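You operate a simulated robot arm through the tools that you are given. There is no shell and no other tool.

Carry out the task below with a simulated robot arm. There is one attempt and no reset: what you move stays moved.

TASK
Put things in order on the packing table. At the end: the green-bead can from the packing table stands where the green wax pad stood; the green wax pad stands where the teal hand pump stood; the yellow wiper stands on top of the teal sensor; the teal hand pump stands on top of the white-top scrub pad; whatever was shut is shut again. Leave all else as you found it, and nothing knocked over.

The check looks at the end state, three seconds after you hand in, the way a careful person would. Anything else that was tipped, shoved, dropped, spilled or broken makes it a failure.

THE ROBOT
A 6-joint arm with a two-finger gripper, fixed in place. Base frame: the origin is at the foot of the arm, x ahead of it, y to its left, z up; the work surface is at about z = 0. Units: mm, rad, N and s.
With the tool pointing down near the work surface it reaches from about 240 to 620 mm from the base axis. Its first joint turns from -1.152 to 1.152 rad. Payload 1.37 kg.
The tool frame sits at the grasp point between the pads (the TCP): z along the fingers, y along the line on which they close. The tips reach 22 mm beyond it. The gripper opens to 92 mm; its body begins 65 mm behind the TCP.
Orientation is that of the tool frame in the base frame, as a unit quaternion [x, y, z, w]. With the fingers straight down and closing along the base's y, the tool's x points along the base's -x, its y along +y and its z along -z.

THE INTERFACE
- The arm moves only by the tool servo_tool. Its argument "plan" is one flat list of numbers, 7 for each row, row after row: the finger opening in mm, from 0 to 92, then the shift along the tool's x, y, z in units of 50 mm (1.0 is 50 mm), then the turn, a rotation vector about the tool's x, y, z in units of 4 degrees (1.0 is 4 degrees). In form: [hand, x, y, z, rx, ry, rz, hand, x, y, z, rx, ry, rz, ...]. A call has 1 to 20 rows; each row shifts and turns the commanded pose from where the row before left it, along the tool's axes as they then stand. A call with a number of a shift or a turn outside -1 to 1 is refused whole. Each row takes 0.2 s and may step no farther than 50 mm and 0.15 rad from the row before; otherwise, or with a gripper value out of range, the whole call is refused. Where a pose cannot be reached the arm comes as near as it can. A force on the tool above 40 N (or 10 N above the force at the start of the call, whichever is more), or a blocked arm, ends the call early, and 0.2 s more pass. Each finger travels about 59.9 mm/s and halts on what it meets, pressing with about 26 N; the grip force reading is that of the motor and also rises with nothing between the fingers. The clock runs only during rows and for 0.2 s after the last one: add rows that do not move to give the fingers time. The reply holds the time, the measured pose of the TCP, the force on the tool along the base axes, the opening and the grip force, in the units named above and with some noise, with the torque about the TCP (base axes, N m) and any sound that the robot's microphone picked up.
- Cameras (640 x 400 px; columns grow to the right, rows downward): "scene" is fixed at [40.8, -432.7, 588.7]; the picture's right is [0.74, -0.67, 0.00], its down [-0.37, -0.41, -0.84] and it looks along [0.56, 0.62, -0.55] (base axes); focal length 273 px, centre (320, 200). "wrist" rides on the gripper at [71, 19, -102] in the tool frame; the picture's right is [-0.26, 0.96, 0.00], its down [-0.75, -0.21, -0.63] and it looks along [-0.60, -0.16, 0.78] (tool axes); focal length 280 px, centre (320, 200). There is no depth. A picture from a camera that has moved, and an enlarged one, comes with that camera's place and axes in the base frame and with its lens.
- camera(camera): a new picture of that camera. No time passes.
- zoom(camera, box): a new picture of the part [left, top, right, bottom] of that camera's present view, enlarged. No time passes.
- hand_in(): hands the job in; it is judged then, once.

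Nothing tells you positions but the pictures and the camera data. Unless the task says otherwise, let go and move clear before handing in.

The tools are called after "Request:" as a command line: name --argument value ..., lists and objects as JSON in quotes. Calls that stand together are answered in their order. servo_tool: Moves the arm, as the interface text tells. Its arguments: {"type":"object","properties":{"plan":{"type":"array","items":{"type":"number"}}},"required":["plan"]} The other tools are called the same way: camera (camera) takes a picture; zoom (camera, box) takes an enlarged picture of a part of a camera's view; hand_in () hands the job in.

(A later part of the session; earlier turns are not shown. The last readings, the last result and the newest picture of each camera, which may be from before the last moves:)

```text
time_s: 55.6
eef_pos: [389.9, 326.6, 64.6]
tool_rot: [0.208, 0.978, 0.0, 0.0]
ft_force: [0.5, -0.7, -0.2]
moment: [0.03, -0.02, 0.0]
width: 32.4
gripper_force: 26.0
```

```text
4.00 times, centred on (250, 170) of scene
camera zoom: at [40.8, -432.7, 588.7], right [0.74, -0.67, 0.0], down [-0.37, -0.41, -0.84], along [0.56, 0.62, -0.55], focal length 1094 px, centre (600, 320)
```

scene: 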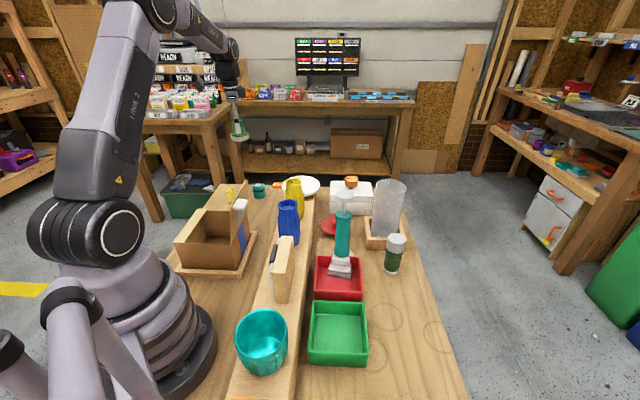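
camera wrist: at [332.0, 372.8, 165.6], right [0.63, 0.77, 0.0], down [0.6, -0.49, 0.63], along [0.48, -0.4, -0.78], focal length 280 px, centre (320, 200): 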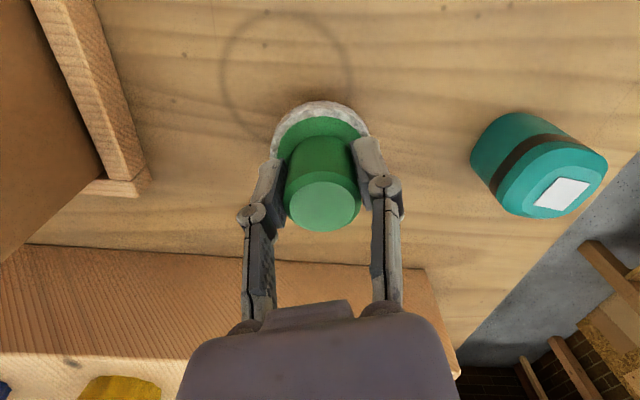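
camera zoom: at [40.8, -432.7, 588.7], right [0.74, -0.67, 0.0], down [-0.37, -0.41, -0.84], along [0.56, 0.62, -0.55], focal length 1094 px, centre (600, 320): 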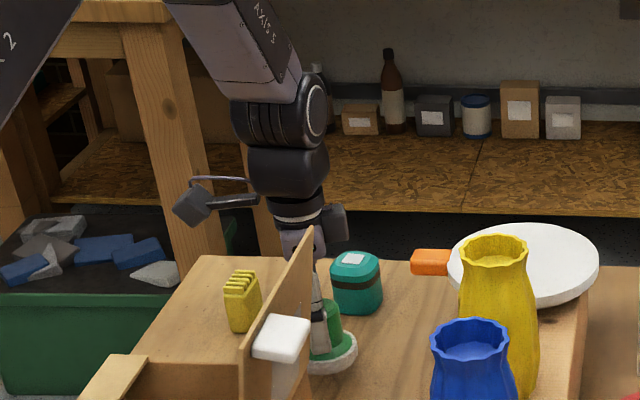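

Request:
servo_tool --plan '[24, 0, 0.01, 0.16, 0, 0, 0, 24, 0, 0, 0.14, 0, 0, 0, 24, 0, 0, 0.06, 0, 0, 0, 24, 0, 0, 0.03, 0, 0, 0, 24, 0, 0, 0, 0, 0, 0]'

Request:
servo_tool --plan '[24, 0, 0, 0.02, 0, 0, 0, 24, 0, 0, 0.02, 0, 0, 0, 24, 0, 0, 0, 0, 0, 0]'

Request:
zoom --camera "scene" --box '[230, 180, 270, 220]'

```text
time_s: 56.8
eef_pos: [390.7, 327.3, 43.8]
tool_rot: [0.208, 0.978, 0.0, 0.0]
ft_force: [0.0, -0.5, -0.4]
moment: [-0.01, 0.02, 0.01]
width: 32.5
gripper_force: 26.4
```

```text
time_s: 57.6
eef_pos: [390.7, 327.9, 42.2]
tool_rot: [0.208, 0.978, 0.0, 0.0]
ft_force: [-1.5, -9.6, 20.0]
moment: [-0.3, -0.01, -0.05]
width: 32.7
gripper_force: 25.9
```

```text
10.00 times, centred on (250, 200) of scene
camera zoom: at [40.7, -432.8, 588.6], right [0.74, -0.67, 0.0], down [-0.37, -0.41, -0.84], along [0.56, 0.62, -0.55], focal length 2734 px, centre (1020, 200)
```

zoom: 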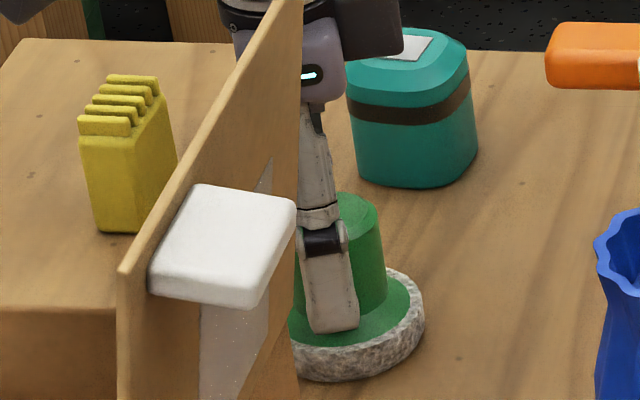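

The wax pad is on the table (20 N reaction). I'll ease up 1 mm and release.

Request:
servo_tool --plan '[24, 0, 0, -0.03, 0, 0, 0, 30, 0, 0, 0, 0, 0, 0, 36, 0, 0, 0, 0, 0, 0, 45, 0, 0, 0, 0, 0, 0, 60, 0, 0, 0, 0, 0, 0, 66, 0, 0, 0, 0, 0, 0]'

Request:
servo_tool --plan '[66, 0, 0, -0.6, 0, 0, 0, 66, 0, 0, -0.9, 0, 0, 0, 66, 0, 0, -0.9, 0, 0, 0, 66, 0, 0, -0.9, 0, 0, 0, 66, 0, 0, -0.6, 0, 0, 0, 66, 0, 0, 0, 0, 0, 0]'

Request:
camera --camera "wrist"

Request:
zoom --camera "scene" --box '[190, 150, 290, 230]'

```text
time_s: 59.0
eef_pos: [390.7, 328.0, 43.9]
tool_rot: [0.207, 0.978, 0.001, -0.001]
ft_force: [-0.3, 0.7, -0.1]
moment: [0.02, 0.01, 0.02]
width: 65.7
gripper_force: 0.1
```

```text
time_s: 60.4
eef_pos: [387.7, 328.2, 239.0]
tool_rot: [0.208, 0.978, -0.001, -0.001]
ft_force: [0.0, -0.1, -0.9]
moment: [0.02, -0.03, -0.01]
width: 65.9
gripper_force: 0.1
```

```text
taken
camera wrist: at [330.9, 374.4, 340.1], right [0.63, 0.77, 0.0], down [0.6, -0.49, 0.63], along [0.48, -0.4, -0.78], focal length 280 px, centre (320, 200)
```

wrist: 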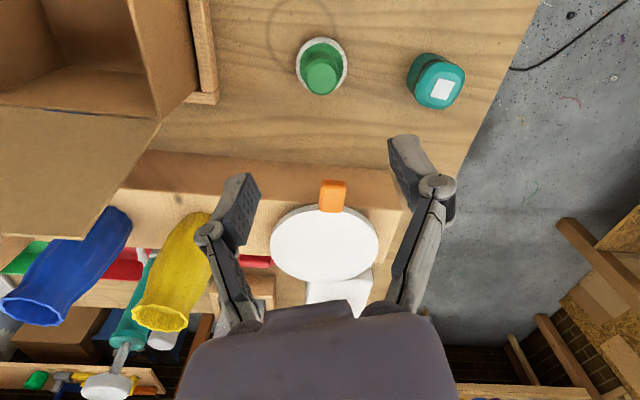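

```text
5.00 times, centred on (240, 190) of scene
camera zoom: at [40.8, -432.7, 588.7], right [0.74, -0.67, 0.0], down [-0.37, -0.41, -0.84], along [0.56, 0.62, -0.55], focal length 1367 px, centre (720, 250)
```

zoom: 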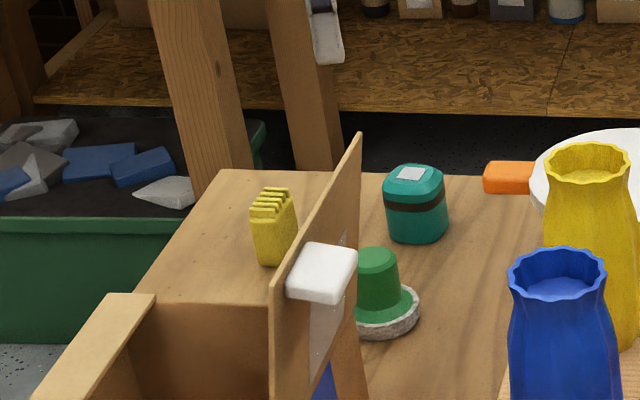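

The wax pad now stands where the pump was. Next is the yellow wiper, which stands upright with its ridges on top. I'll turn the wrist and move to view it closely from the base side.

Request:
servo_tool --plan '[66, 0, 0, 0, 0, 0, -1, 66, 0, 0, 0, 0, 0, -1, 66, 0, 0, 0, 0, 0, -1, 66, 0, 0, 0, 0, 0, -1, 66, 0, 0, 0, 0, 0, -1, 66, 0, 0, 0, 0, 0, -1, 66, 0, 0, 0, 0, 0, -1, 66, 0, 0, 0, 0, 0, -1, 66, 0, 0, 0, 0, 0, -1, 66, 0, 0, 0, 0, 0, -1, 66, 0, 0, 0, 0, 0, -1, 66, 0, 0, 0, 0, 0, -1, 66, 0, 0, 0, 0, 0, -1, 66, 0, 0, 0, 0, 0, -1, 66, 0, 0, 0, 0, 0, -1, 66, 0, 0, 0, 0, 0, -1, 66, 0.4, 0.9, 0, 0, 0, 0, 66, 0.3, 0.9, 0, 0, 0, 0, 66, 0.3, 0.9, 0, 0, 0, 0, 66, 0, 0, 0, 0, 0, 0]'

Request:
camera --camera "wrist"

Request:
zoom --camera "wrist" --box '[240, 60, 440, 200]'

```text
time_s: 64.6
eef_pos: [265.3, 399.5, 235.7]
tool_rot: [-0.342, 0.94, -0.001, 0.0]
ft_force: [-0.3, 0.3, 0.6]
moment: [-0.03, 0.0, 0.02]
width: 65.9
gripper_force: 0.0
```

```text
taken
camera wrist: at [198.8, 367.1, 337.4], right [-0.42, 0.91, 0.0], down [0.71, 0.33, 0.62], along [0.57, 0.26, -0.78], focal length 280 px, centre (320, 200)
```

wrist: 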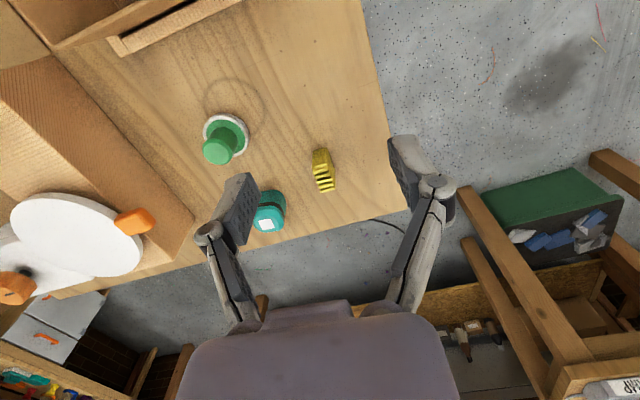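

```text
2.86 times, centred on (340, 130) of wrist
camera zoom: at [198.8, 367.1, 337.4], right [-0.42, 0.91, 0.0], down [0.71, 0.33, 0.62], along [0.57, 0.26, -0.78], focal length 801 px, centre (263, 400)
```

zoom: 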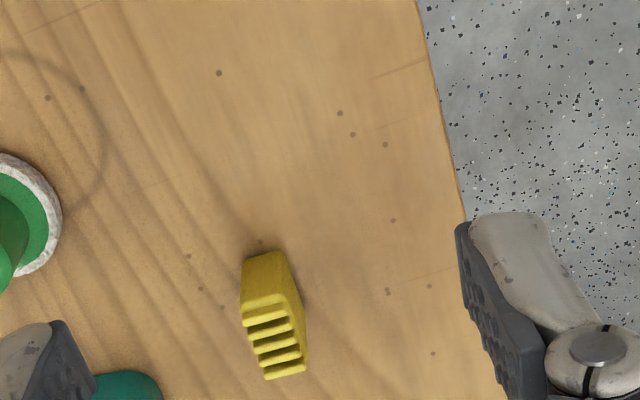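

The wiper is at about (378,456), 20 mm wide along azimuth 127° and 39 mm long, with height about 45. I'll align yaw to 37° and move above it.

Request:
servo_tool --plan '[66, 0, 0, 0, 0, 0, 0.75, 66, -0.622, -0.112, 0.579, 0, 0, 0, 66, -0.622, -0.112, 0.579, 0, 0, 0, 66, -0.622, -0.112, 0.579, 0, 0, 0, 66, -0.622, -0.112, 0.579, 0, 0, 0, 66, 0, 0, 0, 0, 0, 0]'

Request:
camera --camera "wrist"

Request:
zoom --camera "wrist" --box '[240, 80, 400, 200]'

Request:
zoom --camera "scene" --box '[190, 130, 290, 210]'

```text
time_s: 66.0
eef_pos: [378.7, 456.1, 121.4]
tool_rot: [-0.317, 0.948, 0.0, 0.001]
ft_force: [0.5, -0.2, -0.1]
moment: [-0.03, -0.02, 0.0]
width: 65.9
gripper_force: 0.1
```

```text
taken
camera wrist: at [310.2, 428.7, 223.0], right [-0.37, 0.93, 0.0], down [0.72, 0.29, 0.62], along [0.58, 0.23, -0.78], focal length 280 px, centre (320, 200)
```

wrist: 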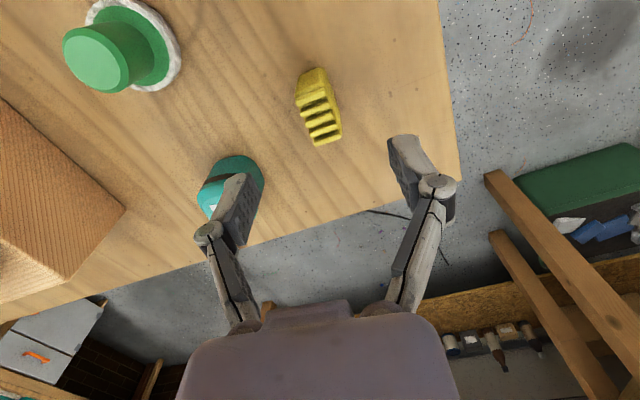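

```text
3.33 times, centred on (320, 140) of wrist
camera zoom: at [310.2, 428.7, 223.0], right [-0.37, 0.93, 0.0], down [0.72, 0.29, 0.62], along [0.58, 0.23, -0.78], focal length 935 px, centre (320, 400)
```

zoom: 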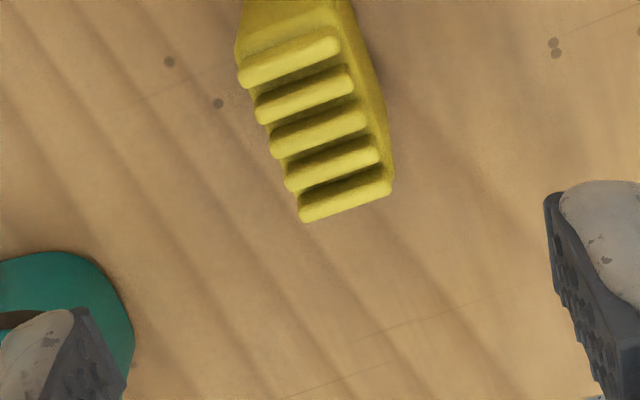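

```text
5.00 times, centred on (240, 170) of scene
camera zoom: at [40.8, -432.7, 588.7], right [0.74, -0.67, 0.0], down [-0.37, -0.41, -0.84], along [0.56, 0.62, -0.55], focal length 1367 px, centre (720, 350)
```

zoom: 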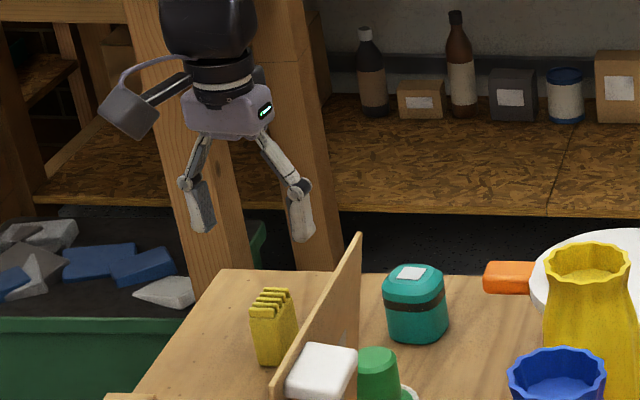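

A closer look puts the wiper's long axis at about azimuth 43°, so I'll rotate 5° more and descend partway to check.

Request:
servo_tool --plan '[60, 0, 0, 0, 0, 0, -0.8, 60, 0, 0, 0.5, 0, 0, -0.5, 60, 0, 0, 0.6, 0, 0, 0, 60, 0, 0, 0, 0, 0, 0]'

Request:
camera --camera "wrist"

Request:
zoom --camera "wrist" --box '[240, 80, 400, 200]'

Request:
zoom --camera "scene" --box '[200, 150, 280, 210]'

```text
time_s: 67.0
eef_pos: [377.6, 456.7, 66.8]
tool_rot: [-0.36, 0.933, -0.001, 0.0]
ft_force: [-1.4, 0.1, 0.4]
moment: [0.01, -0.03, -0.01]
width: 60.0
gripper_force: 0.0
```

```text
taken
camera wrist: at [311.5, 422.3, 168.5], right [-0.45, 0.89, 0.0], down [0.7, 0.35, 0.62], along [0.56, 0.28, -0.78], focal length 280 px, centre (320, 200)
```

wrist: 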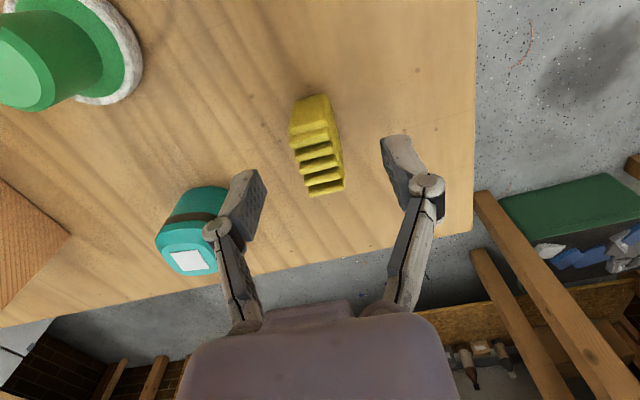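

```text
3.33 times, centred on (320, 140) of wrist
camera zoom: at [311.5, 422.3, 168.5], right [-0.45, 0.89, 0.0], down [0.7, 0.35, 0.62], along [0.56, 0.28, -0.78], focal length 935 px, centre (320, 400)
```

zoom: 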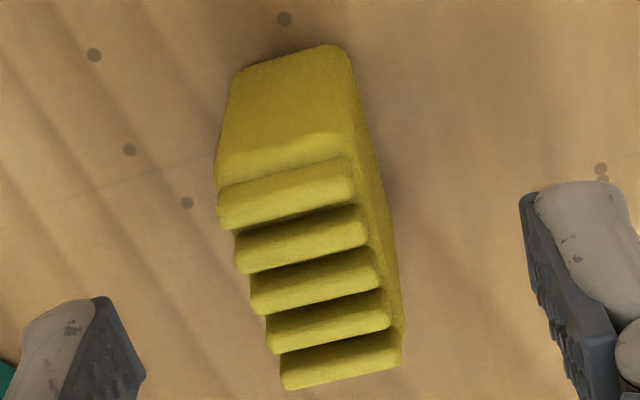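

```text
6.67 times, centred on (240, 180) of scene
camera zoom: at [40.8, -432.7, 588.7], right [0.74, -0.67, 0.0], down [-0.37, -0.41, -0.84], along [0.56, 0.62, -0.55], focal length 1823 px, centre (853, 333)
```

zoom: 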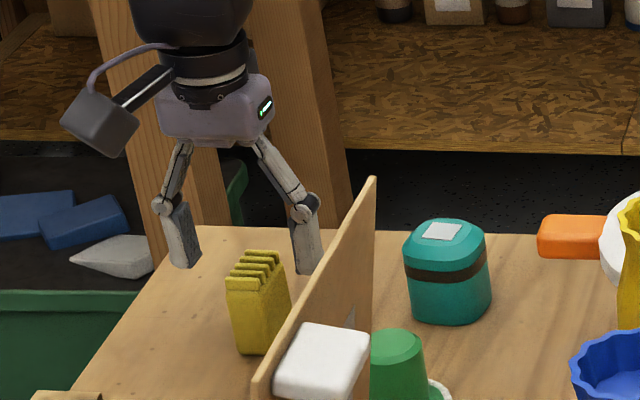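

The fingers are aligned and centred on the wiper. I'll descend to z≈30 and close on its 20 mm width.

Request:
servo_tool --plan '[50, 0, -0.028, 0.4, 0, 0, -0.2, 50, 0, 0, 0.34, 0, 0, 0, 50, 0, 0, 0, 0, 0, 0]'

Request:
camera --camera "wrist"

Request:
servo_tool --plan '[36, 0, 0, 0, 0, 0, 0, 26, 0, 0, 0, 0, 0, 0, 12, 0, 0, 0, 0, 0, 0, 12, 0, 0, 0, 0, 0, 0, 12, 0, 0, 0, 0, 0, 0]'

Request:
camera --camera "wrist"

Request:
zoom --camera "scene" --box '[200, 150, 280, 210]'

```text
time_s: 67.8
eef_pos: [378.5, 454.2, 30.8]
tool_rot: [-0.367, 0.93, -0.001, -0.001]
ft_force: [0.5, 0.3, 0.5]
moment: [0.0, -0.03, -0.01]
width: 50.1
gripper_force: 0.0
```

```text
taken
camera wrist: at [313.3, 420.1, 131.5], right [-0.47, 0.88, 0.0], down [0.69, 0.36, 0.62], along [0.55, 0.29, -0.78], focal length 280 px, centre (320, 200)
```

wrist: 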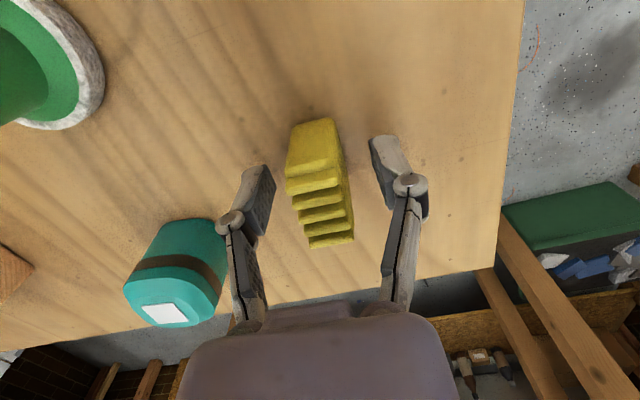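

```text
time_s: 69.0
eef_pos: [378.4, 454.6, 29.8]
tool_rot: [-0.366, 0.931, -0.001, 0.001]
ft_force: [-0.4, 0.3, 0.3]
moment: [0.0, 0.02, 0.03]
width: 20.9
gripper_force: 25.9
```

```text
taken
camera wrist: at [313.2, 420.2, 131.7], right [-0.47, 0.88, 0.0], down [0.69, 0.36, 0.62], along [0.55, 0.29, -0.78], focal length 280 px, centre (320, 200)
```

wrist: 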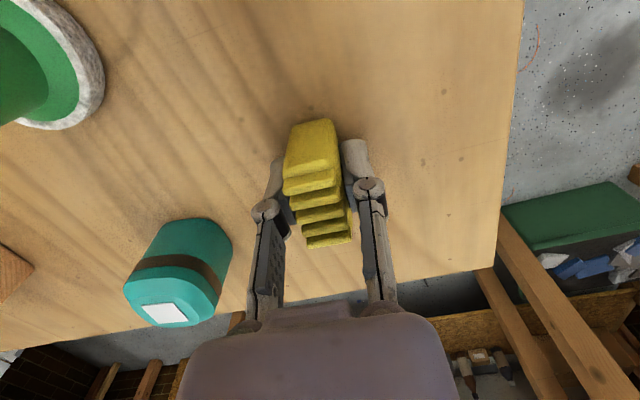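

```text
6.67 times, centred on (240, 180) of scene
camera zoom: at [40.8, -432.7, 588.7], right [0.74, -0.67, 0.0], down [-0.37, -0.41, -0.84], along [0.56, 0.62, -0.55], focal length 1823 px, centre (853, 333)
```

zoom: 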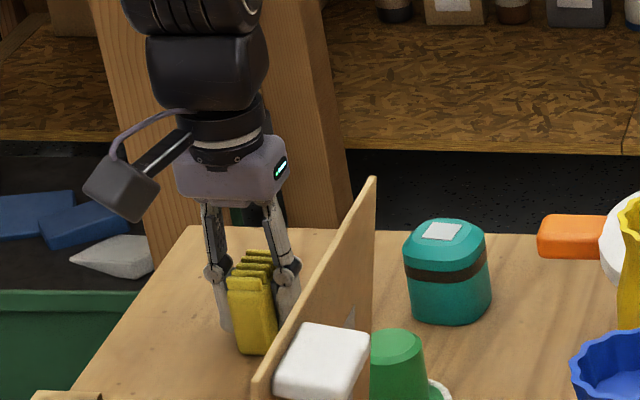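

The wiper is held at 20.9 mm. I'll lift it and move above the sensor at about (475,412), whose top is at z≈53.

Request:
servo_tool --plan '[12, 0, 0, -0.3, 0, 0, 0, 12, 0, 0, -0.7, 0, 0, 0, 12, 0, 0, -0.8, 0, 0, 0, 12, 0, 0, -0.6, 0, 0, 0, 12, 0, 0, 0, 0, 0, 0]'

Request:
servo_tool --plan '[12, -0.2, -0.5, 0, 0, 0, 0, 12, -0.3, -0.7, 0, 0, 0, 0, 12, -0.2, -0.5, 0, 0, 0, 0, 12, -0.12, -0.25, 0, 0, 0, 0, 12, 0, 0, 0, 0, 0, 0]'

Request:
camera --camera "wrist"

Request:
zoom --camera "scene" --box '[210, 130, 310, 210]'

```text
time_s: 70.2
eef_pos: [379.6, 456.1, 150.4]
tool_rot: [-0.367, 0.93, -0.001, -0.001]
ft_force: [0.2, 0.7, -0.1]
moment: [0.0, 0.01, -0.01]
width: 20.6
gripper_force: 26.1
```

```text
time_s: 71.4
eef_pos: [475.1, 411.4, 150.7]
tool_rot: [-0.366, 0.931, -0.002, 0.001]
ft_force: [0.0, 0.5, -0.1]
moment: [-0.02, 0.01, 0.02]
width: 20.8
gripper_force: 26.5
```

```text
taken
camera wrist: at [410.1, 377.2, 252.4], right [-0.47, 0.88, 0.0], down [0.69, 0.36, 0.62], along [0.55, 0.29, -0.78], focal length 280 px, centre (320, 200)
```

wrist: 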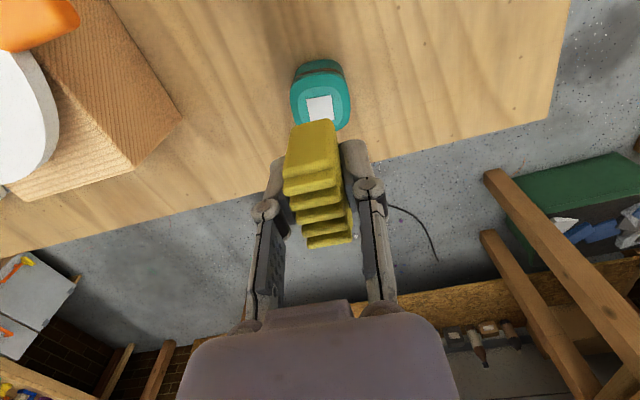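

```text
5.00 times, centred on (260, 170) of scene
camera zoom: at [40.8, -432.7, 588.7], right [0.74, -0.67, 0.0], down [-0.37, -0.41, -0.84], along [0.56, 0.62, -0.55], focal length 1367 px, centre (620, 350)
```

zoom: 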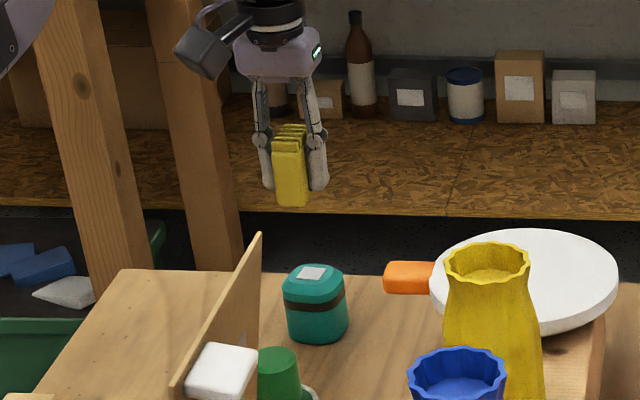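

The arm reaches this spot, and the label's centre projects to (476,412), matching the wiper. I'll descend toward the sensor top.

Request:
servo_tool --plan '[12, 0, 0, 0.4, 0, 0, 0, 12, 0, 0, 0.5, 0, 0, 0, 12, 0, 0, 0.28, 0, 0, 0, 12, 0, 0, 0, 0, 0, 0]'

Request:
camera --camera "wrist"

Request:
zoom --camera "scene" --box '[230, 160, 290, 210]'

```text
time_s: 72.4
eef_pos: [476.3, 412.0, 91.1]
tool_rot: [-0.366, 0.931, -0.001, 0.0]
ft_force: [0.1, -0.5, -0.8]
moment: [-0.03, -0.01, 0.02]
width: 20.7
gripper_force: 25.4
```

```text
taken
camera wrist: at [410.4, 376.9, 192.2], right [-0.47, 0.88, 0.0], down [0.69, 0.36, 0.63], along [0.55, 0.29, -0.78], focal length 280 px, centre (320, 200)
```

wrist: 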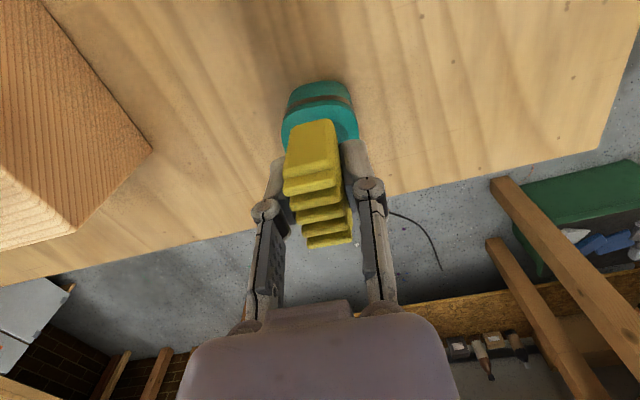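

```text
8.00 times, centred on (260, 185) of scene
camera zoom: at [40.8, -432.7, 588.7], right [0.74, -0.67, 0.0], down [-0.37, -0.41, -0.84], along [0.56, 0.62, -0.55], focal length 2187 px, centre (800, 320)
```

zoom: 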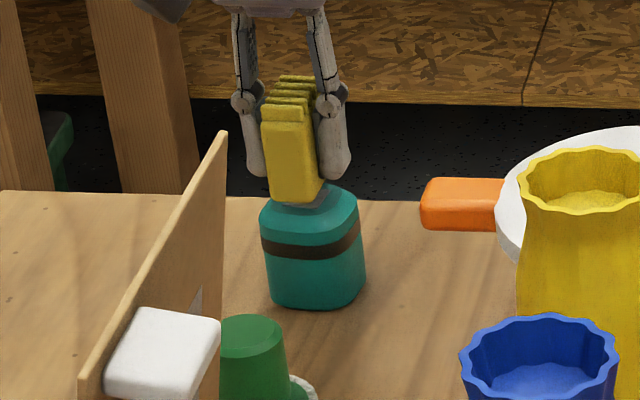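

The wiper is centred laterally over the sensor. I'll lower in small steps to contact.

Request:
servo_tool --plan '[12, 0, 0, 0.06, 0, 0, 0, 12, 0, 0, 0.04, 0, 0, 0, 12, 0, 0, 0, 0, 0, 0]'

Request:
servo_tool --plan '[12, 0, 0, 0.03, 0, 0, 0, 12, 0, 0, 0, 0, 0, 0]'

Request:
zoom --camera "scene" --box '[240, 165, 280, 205]'

```text
time_s: 73.2
eef_pos: [475.6, 411.4, 86.2]
tool_rot: [-0.366, 0.931, -0.001, 0.0]
ft_force: [0.1, 0.6, -0.3]
moment: [0.02, -0.02, 0.02]
width: 20.7
gripper_force: 26.0
```

```text
time_s: 73.8
eef_pos: [474.9, 412.3, 84.2]
tool_rot: [-0.367, 0.93, -0.001, 0.0]
ft_force: [-0.4, -0.1, 0.0]
moment: [0.05, 0.01, 0.01]
width: 20.9
gripper_force: 25.8
```

```text
10.00 times, centred on (260, 185) of scene
camera zoom: at [40.8, -432.7, 588.7], right [0.74, -0.67, 0.0], down [-0.37, -0.41, -0.84], along [0.56, 0.62, -0.55], focal length 2734 px, centre (920, 350)
```

zoom: 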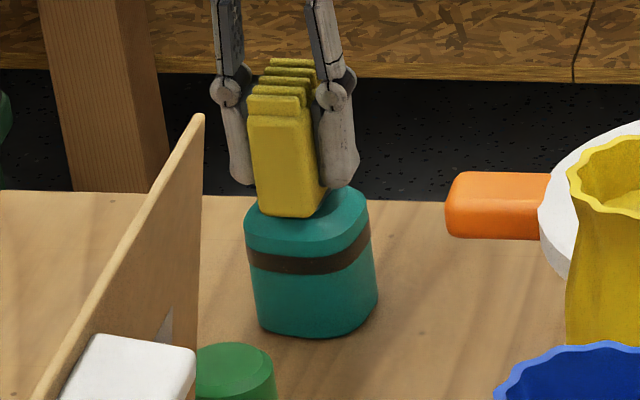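

Request:
servo_tool --plan '[12, 0, -0.02, 0.02, 0, 0, 0, 12, 0, 0, 0.02, 0, 0, 0, 12, 0, 0, 0, 0, 0, 0]'

Request:
zoom --camera "scene" --box '[240, 165, 280, 205]'

```text
time_s: 74.6
eef_pos: [476.0, 410.5, 82.9]
tool_rot: [-0.367, 0.93, -0.001, 0.001]
ft_force: [-1.0, 0.1, 0.3]
moment: [-0.01, -0.01, 0.01]
width: 20.9
gripper_force: 26.2
```

```text
10.00 times, centred on (260, 185) of scene
camera zoom: at [40.8, -432.7, 588.7], right [0.74, -0.67, 0.0], down [-0.37, -0.41, -0.84], along [0.56, 0.62, -0.55], focal length 2734 px, centre (920, 350)
```

zoom: 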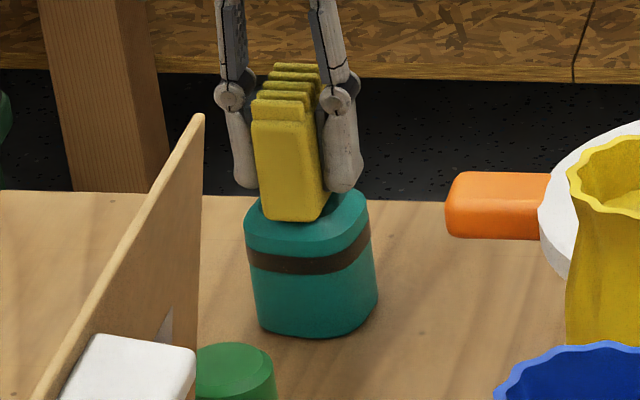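

No contact yet, so I'll keep stepping down 1 mm at a time.

Request:
servo_tool --plan '[12, 0, 0, 0.02, 0, 0, 0, 12, 0, 0, 0, 0, 0, 0]'

Request:
servo_tool --plan '[12, 0, 0, 0.02, 0, 0, 0, 12, 0, 0, 0, 0, 0, 0]'

Request:
zoom --camera "scene" --box '[240, 165, 280, 205]'

```text
time_s: 75.2
eef_pos: [475.4, 410.9, 82.7]
tool_rot: [-0.367, 0.93, -0.001, 0.0]
ft_force: [-0.3, -0.3, -0.3]
moment: [0.03, -0.04, 0.0]
width: 20.8
gripper_force: 25.8
```

```text
time_s: 75.8
eef_pos: [476.5, 411.2, 81.9]
tool_rot: [-0.367, 0.93, -0.001, 0.001]
ft_force: [-0.9, -3.3, 8.1]
moment: [-0.17, -0.01, -0.02]
width: 21.0
gripper_force: 25.8
```

```text
10.00 times, centred on (260, 185) of scene
camera zoom: at [40.8, -432.7, 588.6], right [0.74, -0.67, 0.0], down [-0.37, -0.41, -0.84], along [0.56, 0.62, -0.55], focal length 2734 px, centre (920, 350)
```

zoom: 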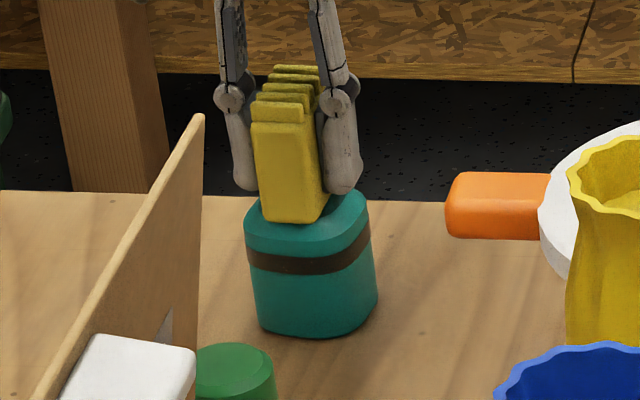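

Contact at about 8 N. I'll ease up slightly and open the fingers gradually.

Request:
servo_tool --plan '[12, 0, 0, -0.015, 0, 0, 0, 18, 0, 0, 0, 0, 0, 0, 21, 0, 0, 0, 0, 0, 0, 23, 0, 0, 0, 0, 0, 0, 28, 0, 0, 0, 0, 0, 0, 36, 0, 0, 0, 0, 0, 0, 42, 0, 0, 0, 0, 0, 0]'

Request:
zoom --camera "scene" --box '[240, 165, 280, 205]'

Request:
camera --camera "wrist"

```text
time_s: 77.4
eef_pos: [477.1, 410.3, 81.5]
tool_rot: [-0.366, 0.931, 0.0, 0.0]
ft_force: [0.0, 0.5, 1.5]
moment: [-0.01, -0.03, -0.03]
width: 42.1
gripper_force: 0.1
```

```text
10.00 times, centred on (260, 185) of scene
camera zoom: at [40.8, -432.7, 588.7], right [0.74, -0.67, 0.0], down [-0.37, -0.41, -0.84], along [0.56, 0.62, -0.55], focal length 2734 px, centre (920, 350)
```

zoom: 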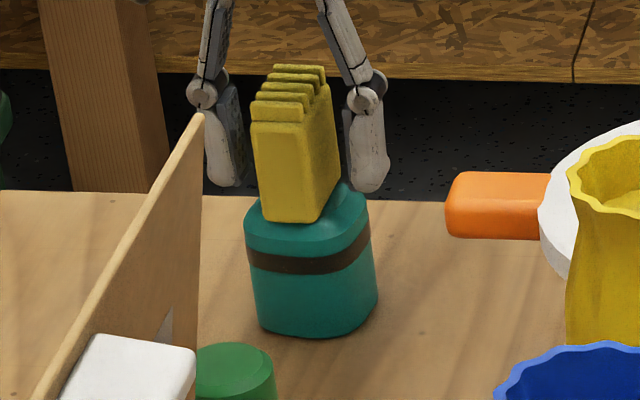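

```text
taken
camera wrist: at [410.9, 376.1, 183.1], right [-0.47, 0.88, 0.0], down [0.69, 0.36, 0.62], along [0.55, 0.29, -0.78], focal length 280 px, centre (320, 200)
```

wrist: 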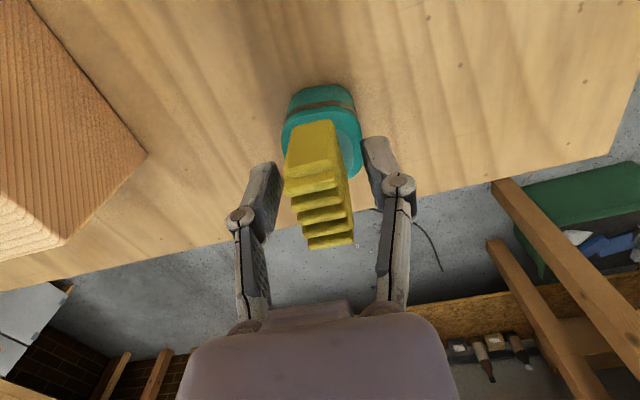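

The wiper stands by itself on the sensor. I'll rise straight up, clear of it, and check the result.

Request:
servo_tool --plan '[46, 0, 0, -0.3, 0, 0, 0, 46, 0, 0, -0.6, 0, 0, 0, 46, 0, 0, -0.9, 0, 0, 0, 46, 0, 0, -0.9, 0, 0, 0, 46, 0.5, 0, -0.8, 0, 0, 0, 46, 0.8, 0, -0.5, 0, 0, 0, 46, 0.8, 0, 0, 0, 0, 0, 46, 0.8, 0, 0, 0, 0, 0, 46, 0, 0, 0, 0, 0, 0]'

Request:
camera --camera "wrist"

Request:
zoom --camera "wrist" --box '[240, 60, 420, 200]'

Request:
camera --camera "scene"

Request:
zoom --camera "scene" --box '[300, 170, 420, 270]'

```text
time_s: 79.4
eef_pos: [369.3, 312.6, 281.2]
tool_rot: [-0.366, 0.93, -0.001, 0.0]
ft_force: [1.1, 1.2, 0.0]
moment: [-0.03, 0.02, 0.0]
width: 46.1
gripper_force: 0.1
```

```text
taken
camera wrist: at [303.4, 276.7, 382.5], right [-0.47, 0.88, 0.0], down [0.69, 0.36, 0.63], along [0.55, 0.29, -0.78], focal length 280 px, centre (320, 200)
```

wrist: 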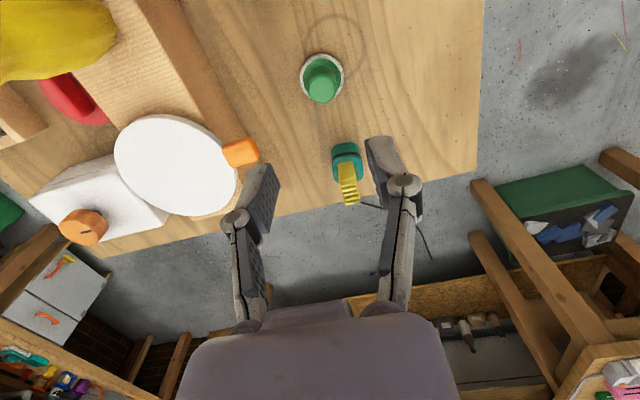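

```text
2.86 times, centred on (330, 130) of wrist
camera zoom: at [303.4, 276.7, 382.5], right [-0.47, 0.88, 0.0], down [0.69, 0.36, 0.63], along [0.55, 0.29, -0.78], focal length 801 px, centre (291, 400)
```

zoom: 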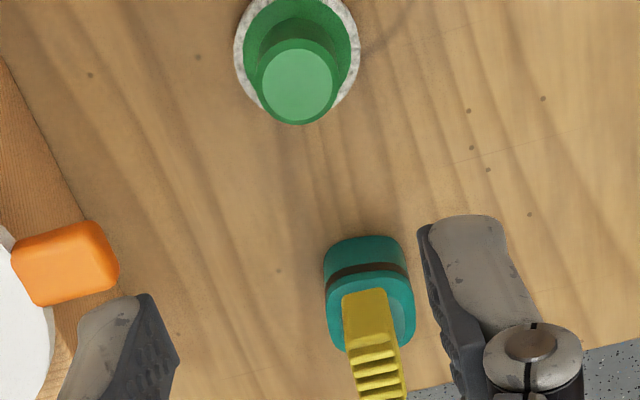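

```text
taken
```

scene: 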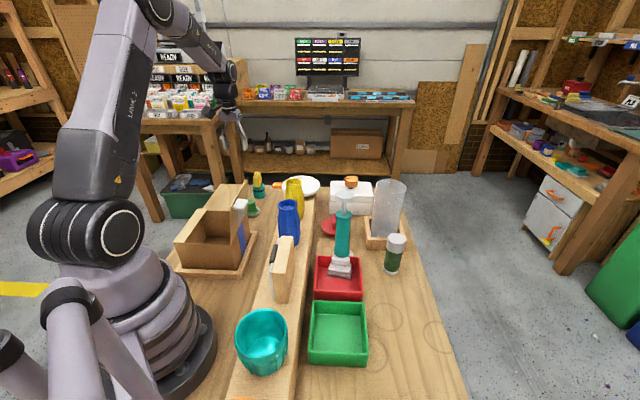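

```text
4.00 times, centred on (360, 220) of scene
camera zoom: at [40.8, -432.7, 588.7], right [0.74, -0.67, 0.0], down [-0.37, -0.41, -0.84], along [0.56, 0.62, -0.55], focal length 1094 px, centre (160, 120)
```

zoom: 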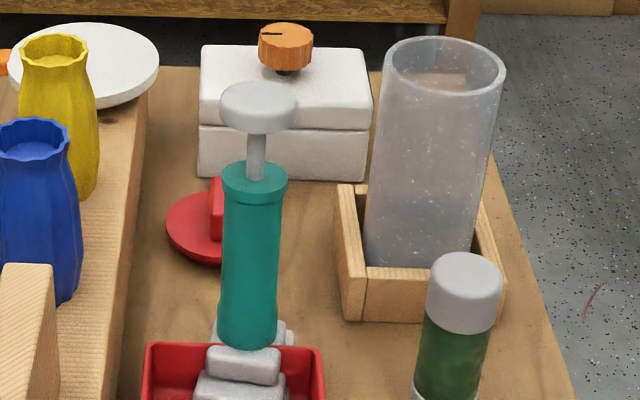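

The wiper is on the sensor and the wax pad is in place. The last piece is the green-bead can near (548,-167). I'll travel high back across and turn the wrist to view it.

Request:
servo_tool --plan '[80, 0.5, -0.688, -0.2, 0, 0, 0, 80, 0.5, -0.688, -0.2, 0, 0, 0, 80, 0.5, -0.688, -0.2, 0, 0, 0, 80, 0.5, -0.688, -0.2, 0, 0, 0, 80, 0.5, -0.688, -0.2, 0, 0, 0, 80, 0.5, -0.688, 0, 0, 0, 0, 80, 0.5, -0.688, 0, 0, 0, 0, 80, 0.5, -0.688, 0, 0, 0, 0, 80, 0.5, -0.688, 0, 0, 0, 0, 80, 0.5, -0.688, 0, 0, 0, 0, 80, 0, 0, 0, 0, 0, 1, 80, 0, 0, 0, 0, 0, 1, 80, 0, 0, 0, 0, 0, 1, 80, 0, 0, 0, 0, 0, 1, 80, 0, 0, 0, 0, 0, 1, 80, 0, 0, 0, 0, 0, 1, 80, 0, 0, 0, 0, 0, 1, 80, 0, 0, 0, 0, 0, 1, 80, 0, 0, 0, 0, 0, 1, 80, 0, 0, 0, 0, 0, 1]'

Request:
camera --camera "wrist"

Request:
zoom --camera "wrist" --box '[180, 40, 420, 190]'

```text
time_s: 83.6
eef_pos: [421.2, -109.9, 332.1]
tool_rot: [-0.025, 1.0, -0.001, 0.001]
ft_force: [-0.2, 0.2, 0.1]
moment: [-0.01, 0.0, 0.0]
width: 79.9
gripper_force: 0.0
```

```text
taken
camera wrist: at [349.4, -94.3, 433.4], right [0.21, 0.98, 0.0], down [0.76, -0.17, 0.63], along [0.61, -0.13, -0.78], focal length 280 px, centre (320, 200)
```

wrist: 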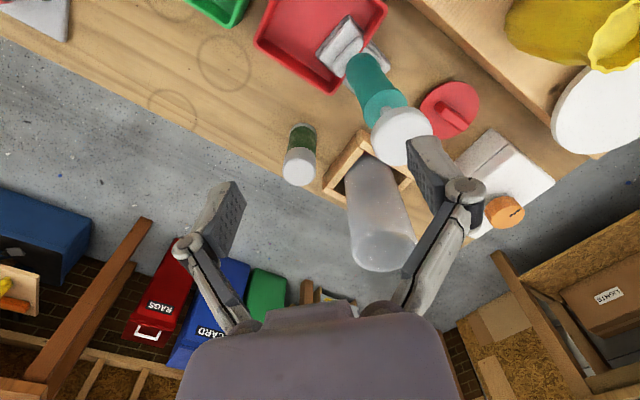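

```text
2.67 times, centred on (300, 115) of wrist
camera zoom: at [349.4, -94.3, 433.4], right [0.21, 0.98, 0.0], down [0.76, -0.17, 0.63], along [0.61, -0.13, -0.78], focal length 748 px, centre (373, 427)
```

zoom: 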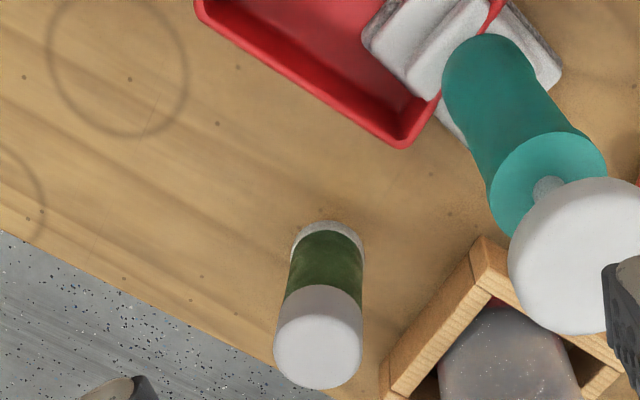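

The can's centre is at about (546.5,-167.5), diameter 45, top z≈108. I'll zoom in on its lid and body to choose a safe grip height.

Request:
zoom --camera "scene" --box '[370, 225, 420, 280]'

Request:
zoom --camera "wrist" --box '[270, 110, 340, 195]'

```text
7.27 times, centred on (395, 252) of scene
camera zoom: at [40.8, -432.7, 588.7], right [0.74, -0.67, 0.0], down [-0.37, -0.41, -0.84], along [0.56, 0.62, -0.55], focal length 1988 px, centre (-226, -182)
```

zoom: 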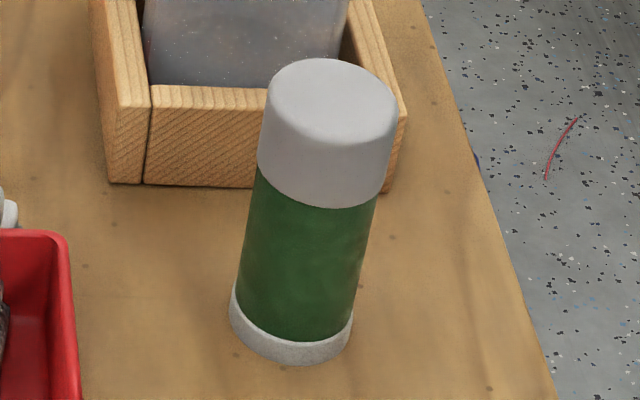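

```text
4.71 times, centred on (305, 152) of wrist
camera zoom: at [349.4, -94.3, 433.4], right [0.21, 0.98, 0.0], down [0.76, -0.17, 0.63], along [0.61, -0.13, -0.78], focal length 1320 px, centre (391, 424)
```

zoom: 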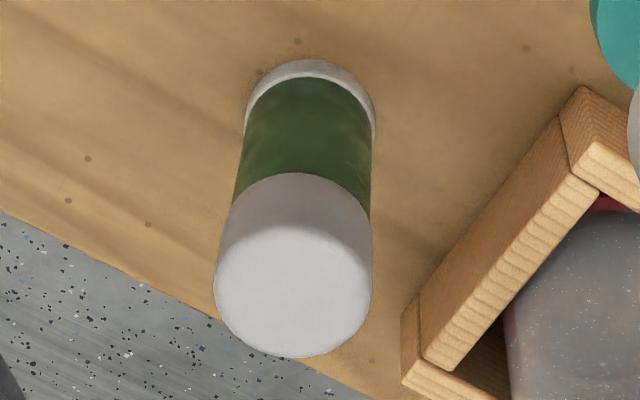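

The can's lid (about z 73–108, diameter 45) is slightly wider than the body, and the links would foul the lid on a low grip. I'll grip around z≈86 and do a small lift test. First I'll move above it and verify.

Request:
servo_tool --plan '[70, -0.489, -0.256, 0.528, 0, 0, 0, 70, -0.489, -0.256, 0.528, 0, 0, 0, 70, -0.489, -0.256, 0.528, 0, 0, 0, 70, -0.489, -0.256, 0.528, 0, 0, 0, 70, -0.489, -0.256, 0.528, 0, 0, 0, 70, 0, 0, 0, 0, 0, 0]'

Request:
camera --camera "wrist"

Request:
camera --camera "scene"

```text
time_s: 85.0
eef_pos: [547.8, -169.6, 200.7]
tool_rot: [-0.026, 1.0, -0.001, 0.0]
ft_force: [-0.1, 0.4, 0.3]
moment: [-0.01, 0.01, 0.03]
width: 70.1
gripper_force: 0.1
```

```text
taken
camera wrist: at [475.7, -156.0, 302.6], right [0.21, 0.98, 0.0], down [0.76, -0.16, 0.63], along [0.61, -0.13, -0.78], focal length 280 px, centre (320, 200)
```

wrist: 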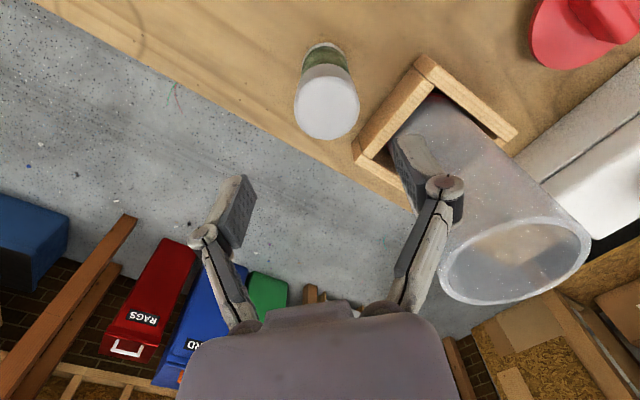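

```text
taken
```

scene: 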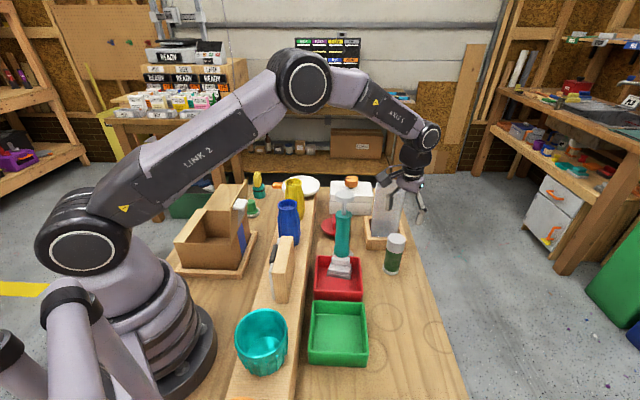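

The lid centre projects to about (547,-167). I'll shift 3 mm and descend partway to check centring.

Request:
servo_tool --plan '[70, 0.013, 0.055, 0.6, 0, 0, 0, 70, 0, 0, 0.8, 0, 0, 0, 70, 0, 0, 0.2, 0, 0, 0, 70, 0, 0, 0, 0, 0, 0]'

Request:
camera --camera "wrist"

Request:
zoom --camera "scene" --box '[340, 160, 460, 280]'

```text
time_s: 86.0
eef_pos: [546.9, -166.4, 122.2]
tool_rot: [-0.026, 1.0, -0.001, 0.0]
ft_force: [0.4, 0.9, -0.3]
moment: [0.0, -0.03, 0.01]
width: 69.9
gripper_force: 0.0
```

```text
taken
camera wrist: at [475.3, -151.4, 222.4], right [0.21, 0.98, 0.0], down [0.76, -0.16, 0.63], along [0.61, -0.13, -0.78], focal length 280 px, centre (320, 200)
```

wrist: 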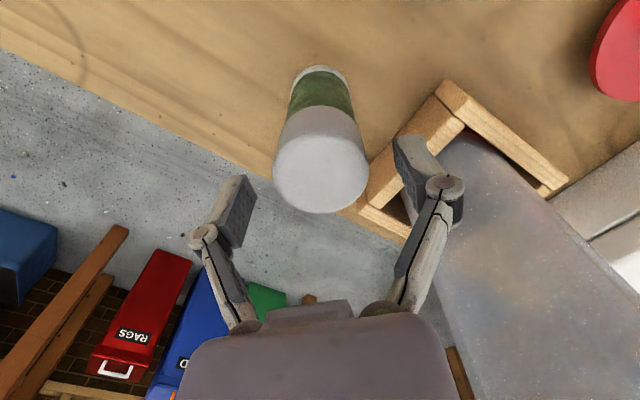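

```text
3.33 times, centred on (400, 220) of scene
camera zoom: at [40.8, -432.7, 588.7], right [0.74, -0.67, 0.0], down [-0.37, -0.41, -0.84], along [0.56, 0.62, -0.55], focal length 911 px, centre (53, 133)
```

zoom: 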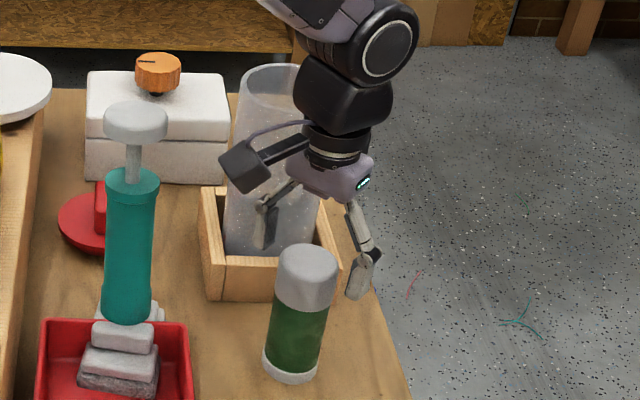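

It's centred. I'll descend to z≈86 and close on the lid and upper body.

Request:
servo_tool --plan '[70, 0, 0, 0.4, 0, 0, 0, 70, 0, 0, 0.32, 0, 0, 0, 70, 0, 0, 0, 0, 0, 0]'

Request:
camera --camera "wrist"

Request:
servo_tool --plan '[56, 0, 0, 0, 0, 0, 0, 48, 0, 0, 0, 0, 0, 0, 36, 0, 0, 0, 0, 0, 0, 36, 0, 0, 0, 0, 0, 0, 36, 0, 0, 0, 0, 0, 0]'

Request:
camera --camera "wrist"

Request:
zoom --camera "scene" --box '[340, 160, 460, 280]'

```text
time_s: 86.8
eef_pos: [547.9, -164.8, 83.9]
tool_rot: [-0.026, 1.0, -0.001, 0.001]
ft_force: [0.7, 0.5, -0.7]
moment: [0.01, 0.07, -0.02]
width: 69.9
gripper_force: 0.0
```

```text
taken
camera wrist: at [475.5, -150.4, 186.0], right [0.21, 0.98, 0.0], down [0.76, -0.16, 0.63], along [0.61, -0.13, -0.78], focal length 280 px, centre (320, 200)
```

wrist: 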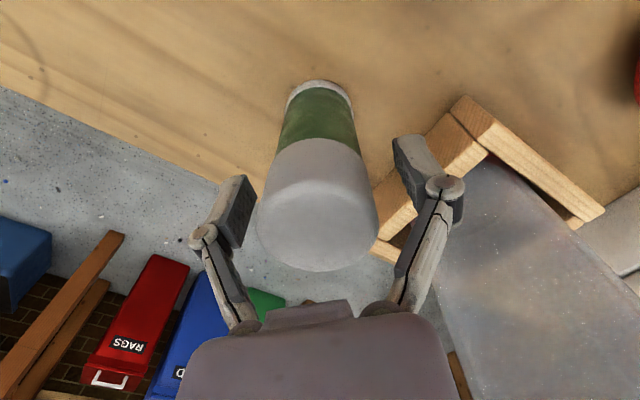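

```text
time_s: 88.0
eef_pos: [548.5, -165.3, 83.9]
tool_rot: [-0.026, 1.0, -0.001, 0.0]
ft_force: [-0.3, -0.5, 2.8]
moment: [0.03, 0.04, 0.0]
width: 45.0
gripper_force: 25.8
```

```text
taken
camera wrist: at [475.6, -150.5, 186.4], right [0.21, 0.98, 0.0], down [0.76, -0.16, 0.63], along [0.61, -0.13, -0.78], focal length 280 px, centre (320, 200)
```

wrist: 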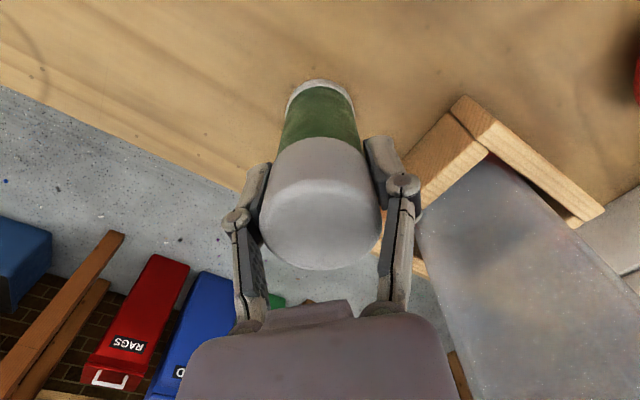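

```text
3.33 times, centred on (400, 220) of scene
camera zoom: at [40.8, -432.7, 588.7], right [0.74, -0.67, 0.0], down [-0.37, -0.41, -0.84], along [0.56, 0.62, -0.55], focal length 911 px, centre (53, 133)
```

zoom: 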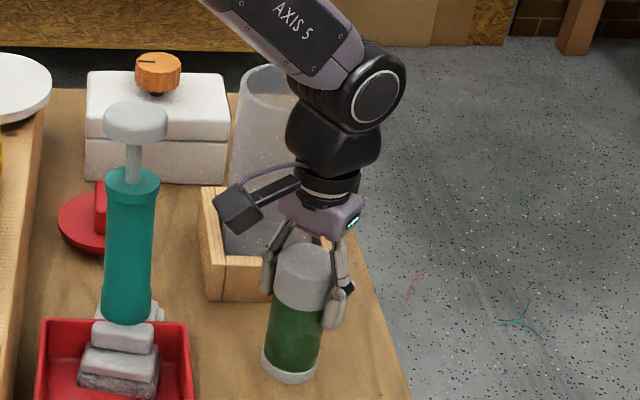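

Gripped at 45 mm. I'll do a small lift test to be sure the lid and body come up together.

Request:
servo_tool --plan '[36, 0, 0, -0.16, 0, 0, 0, 36, 0, 0, 0, 0, 0, 0]'

Request:
camera --camera "wrist"

Request:
zoom --camera "scene" --box '[340, 160, 460, 280]'

```text
time_s: 88.6
eef_pos: [547.6, -165.8, 93.4]
tool_rot: [-0.026, 1.0, -0.001, 0.0]
ft_force: [-0.1, 0.8, -2.1]
moment: [-0.01, 0.02, 0.03]
width: 45.0
gripper_force: 26.0
```

```text
taken
camera wrist: at [475.0, -150.4, 194.2], right [0.21, 0.98, 0.0], down [0.76, -0.16, 0.63], along [0.61, -0.13, -0.78], focal length 280 px, centre (320, 200)
```

wrist: 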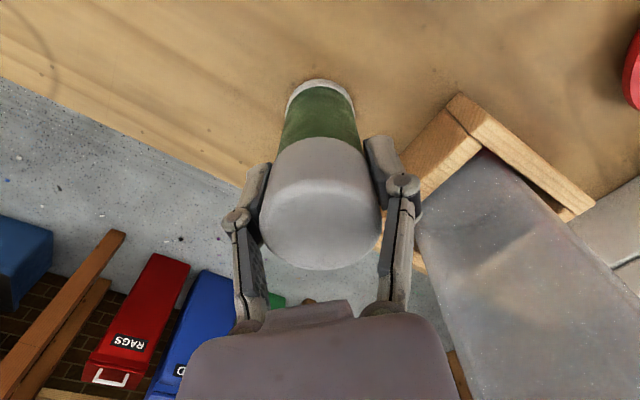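

```text
3.33 times, centred on (400, 220) of scene
camera zoom: at [40.8, -432.7, 588.7], right [0.74, -0.67, 0.0], down [-0.37, -0.41, -0.84], along [0.56, 0.62, -0.55], focal length 911 px, centre (53, 133)
```

zoom: 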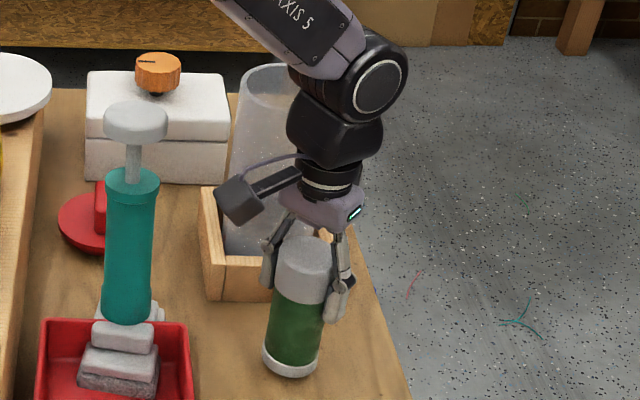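

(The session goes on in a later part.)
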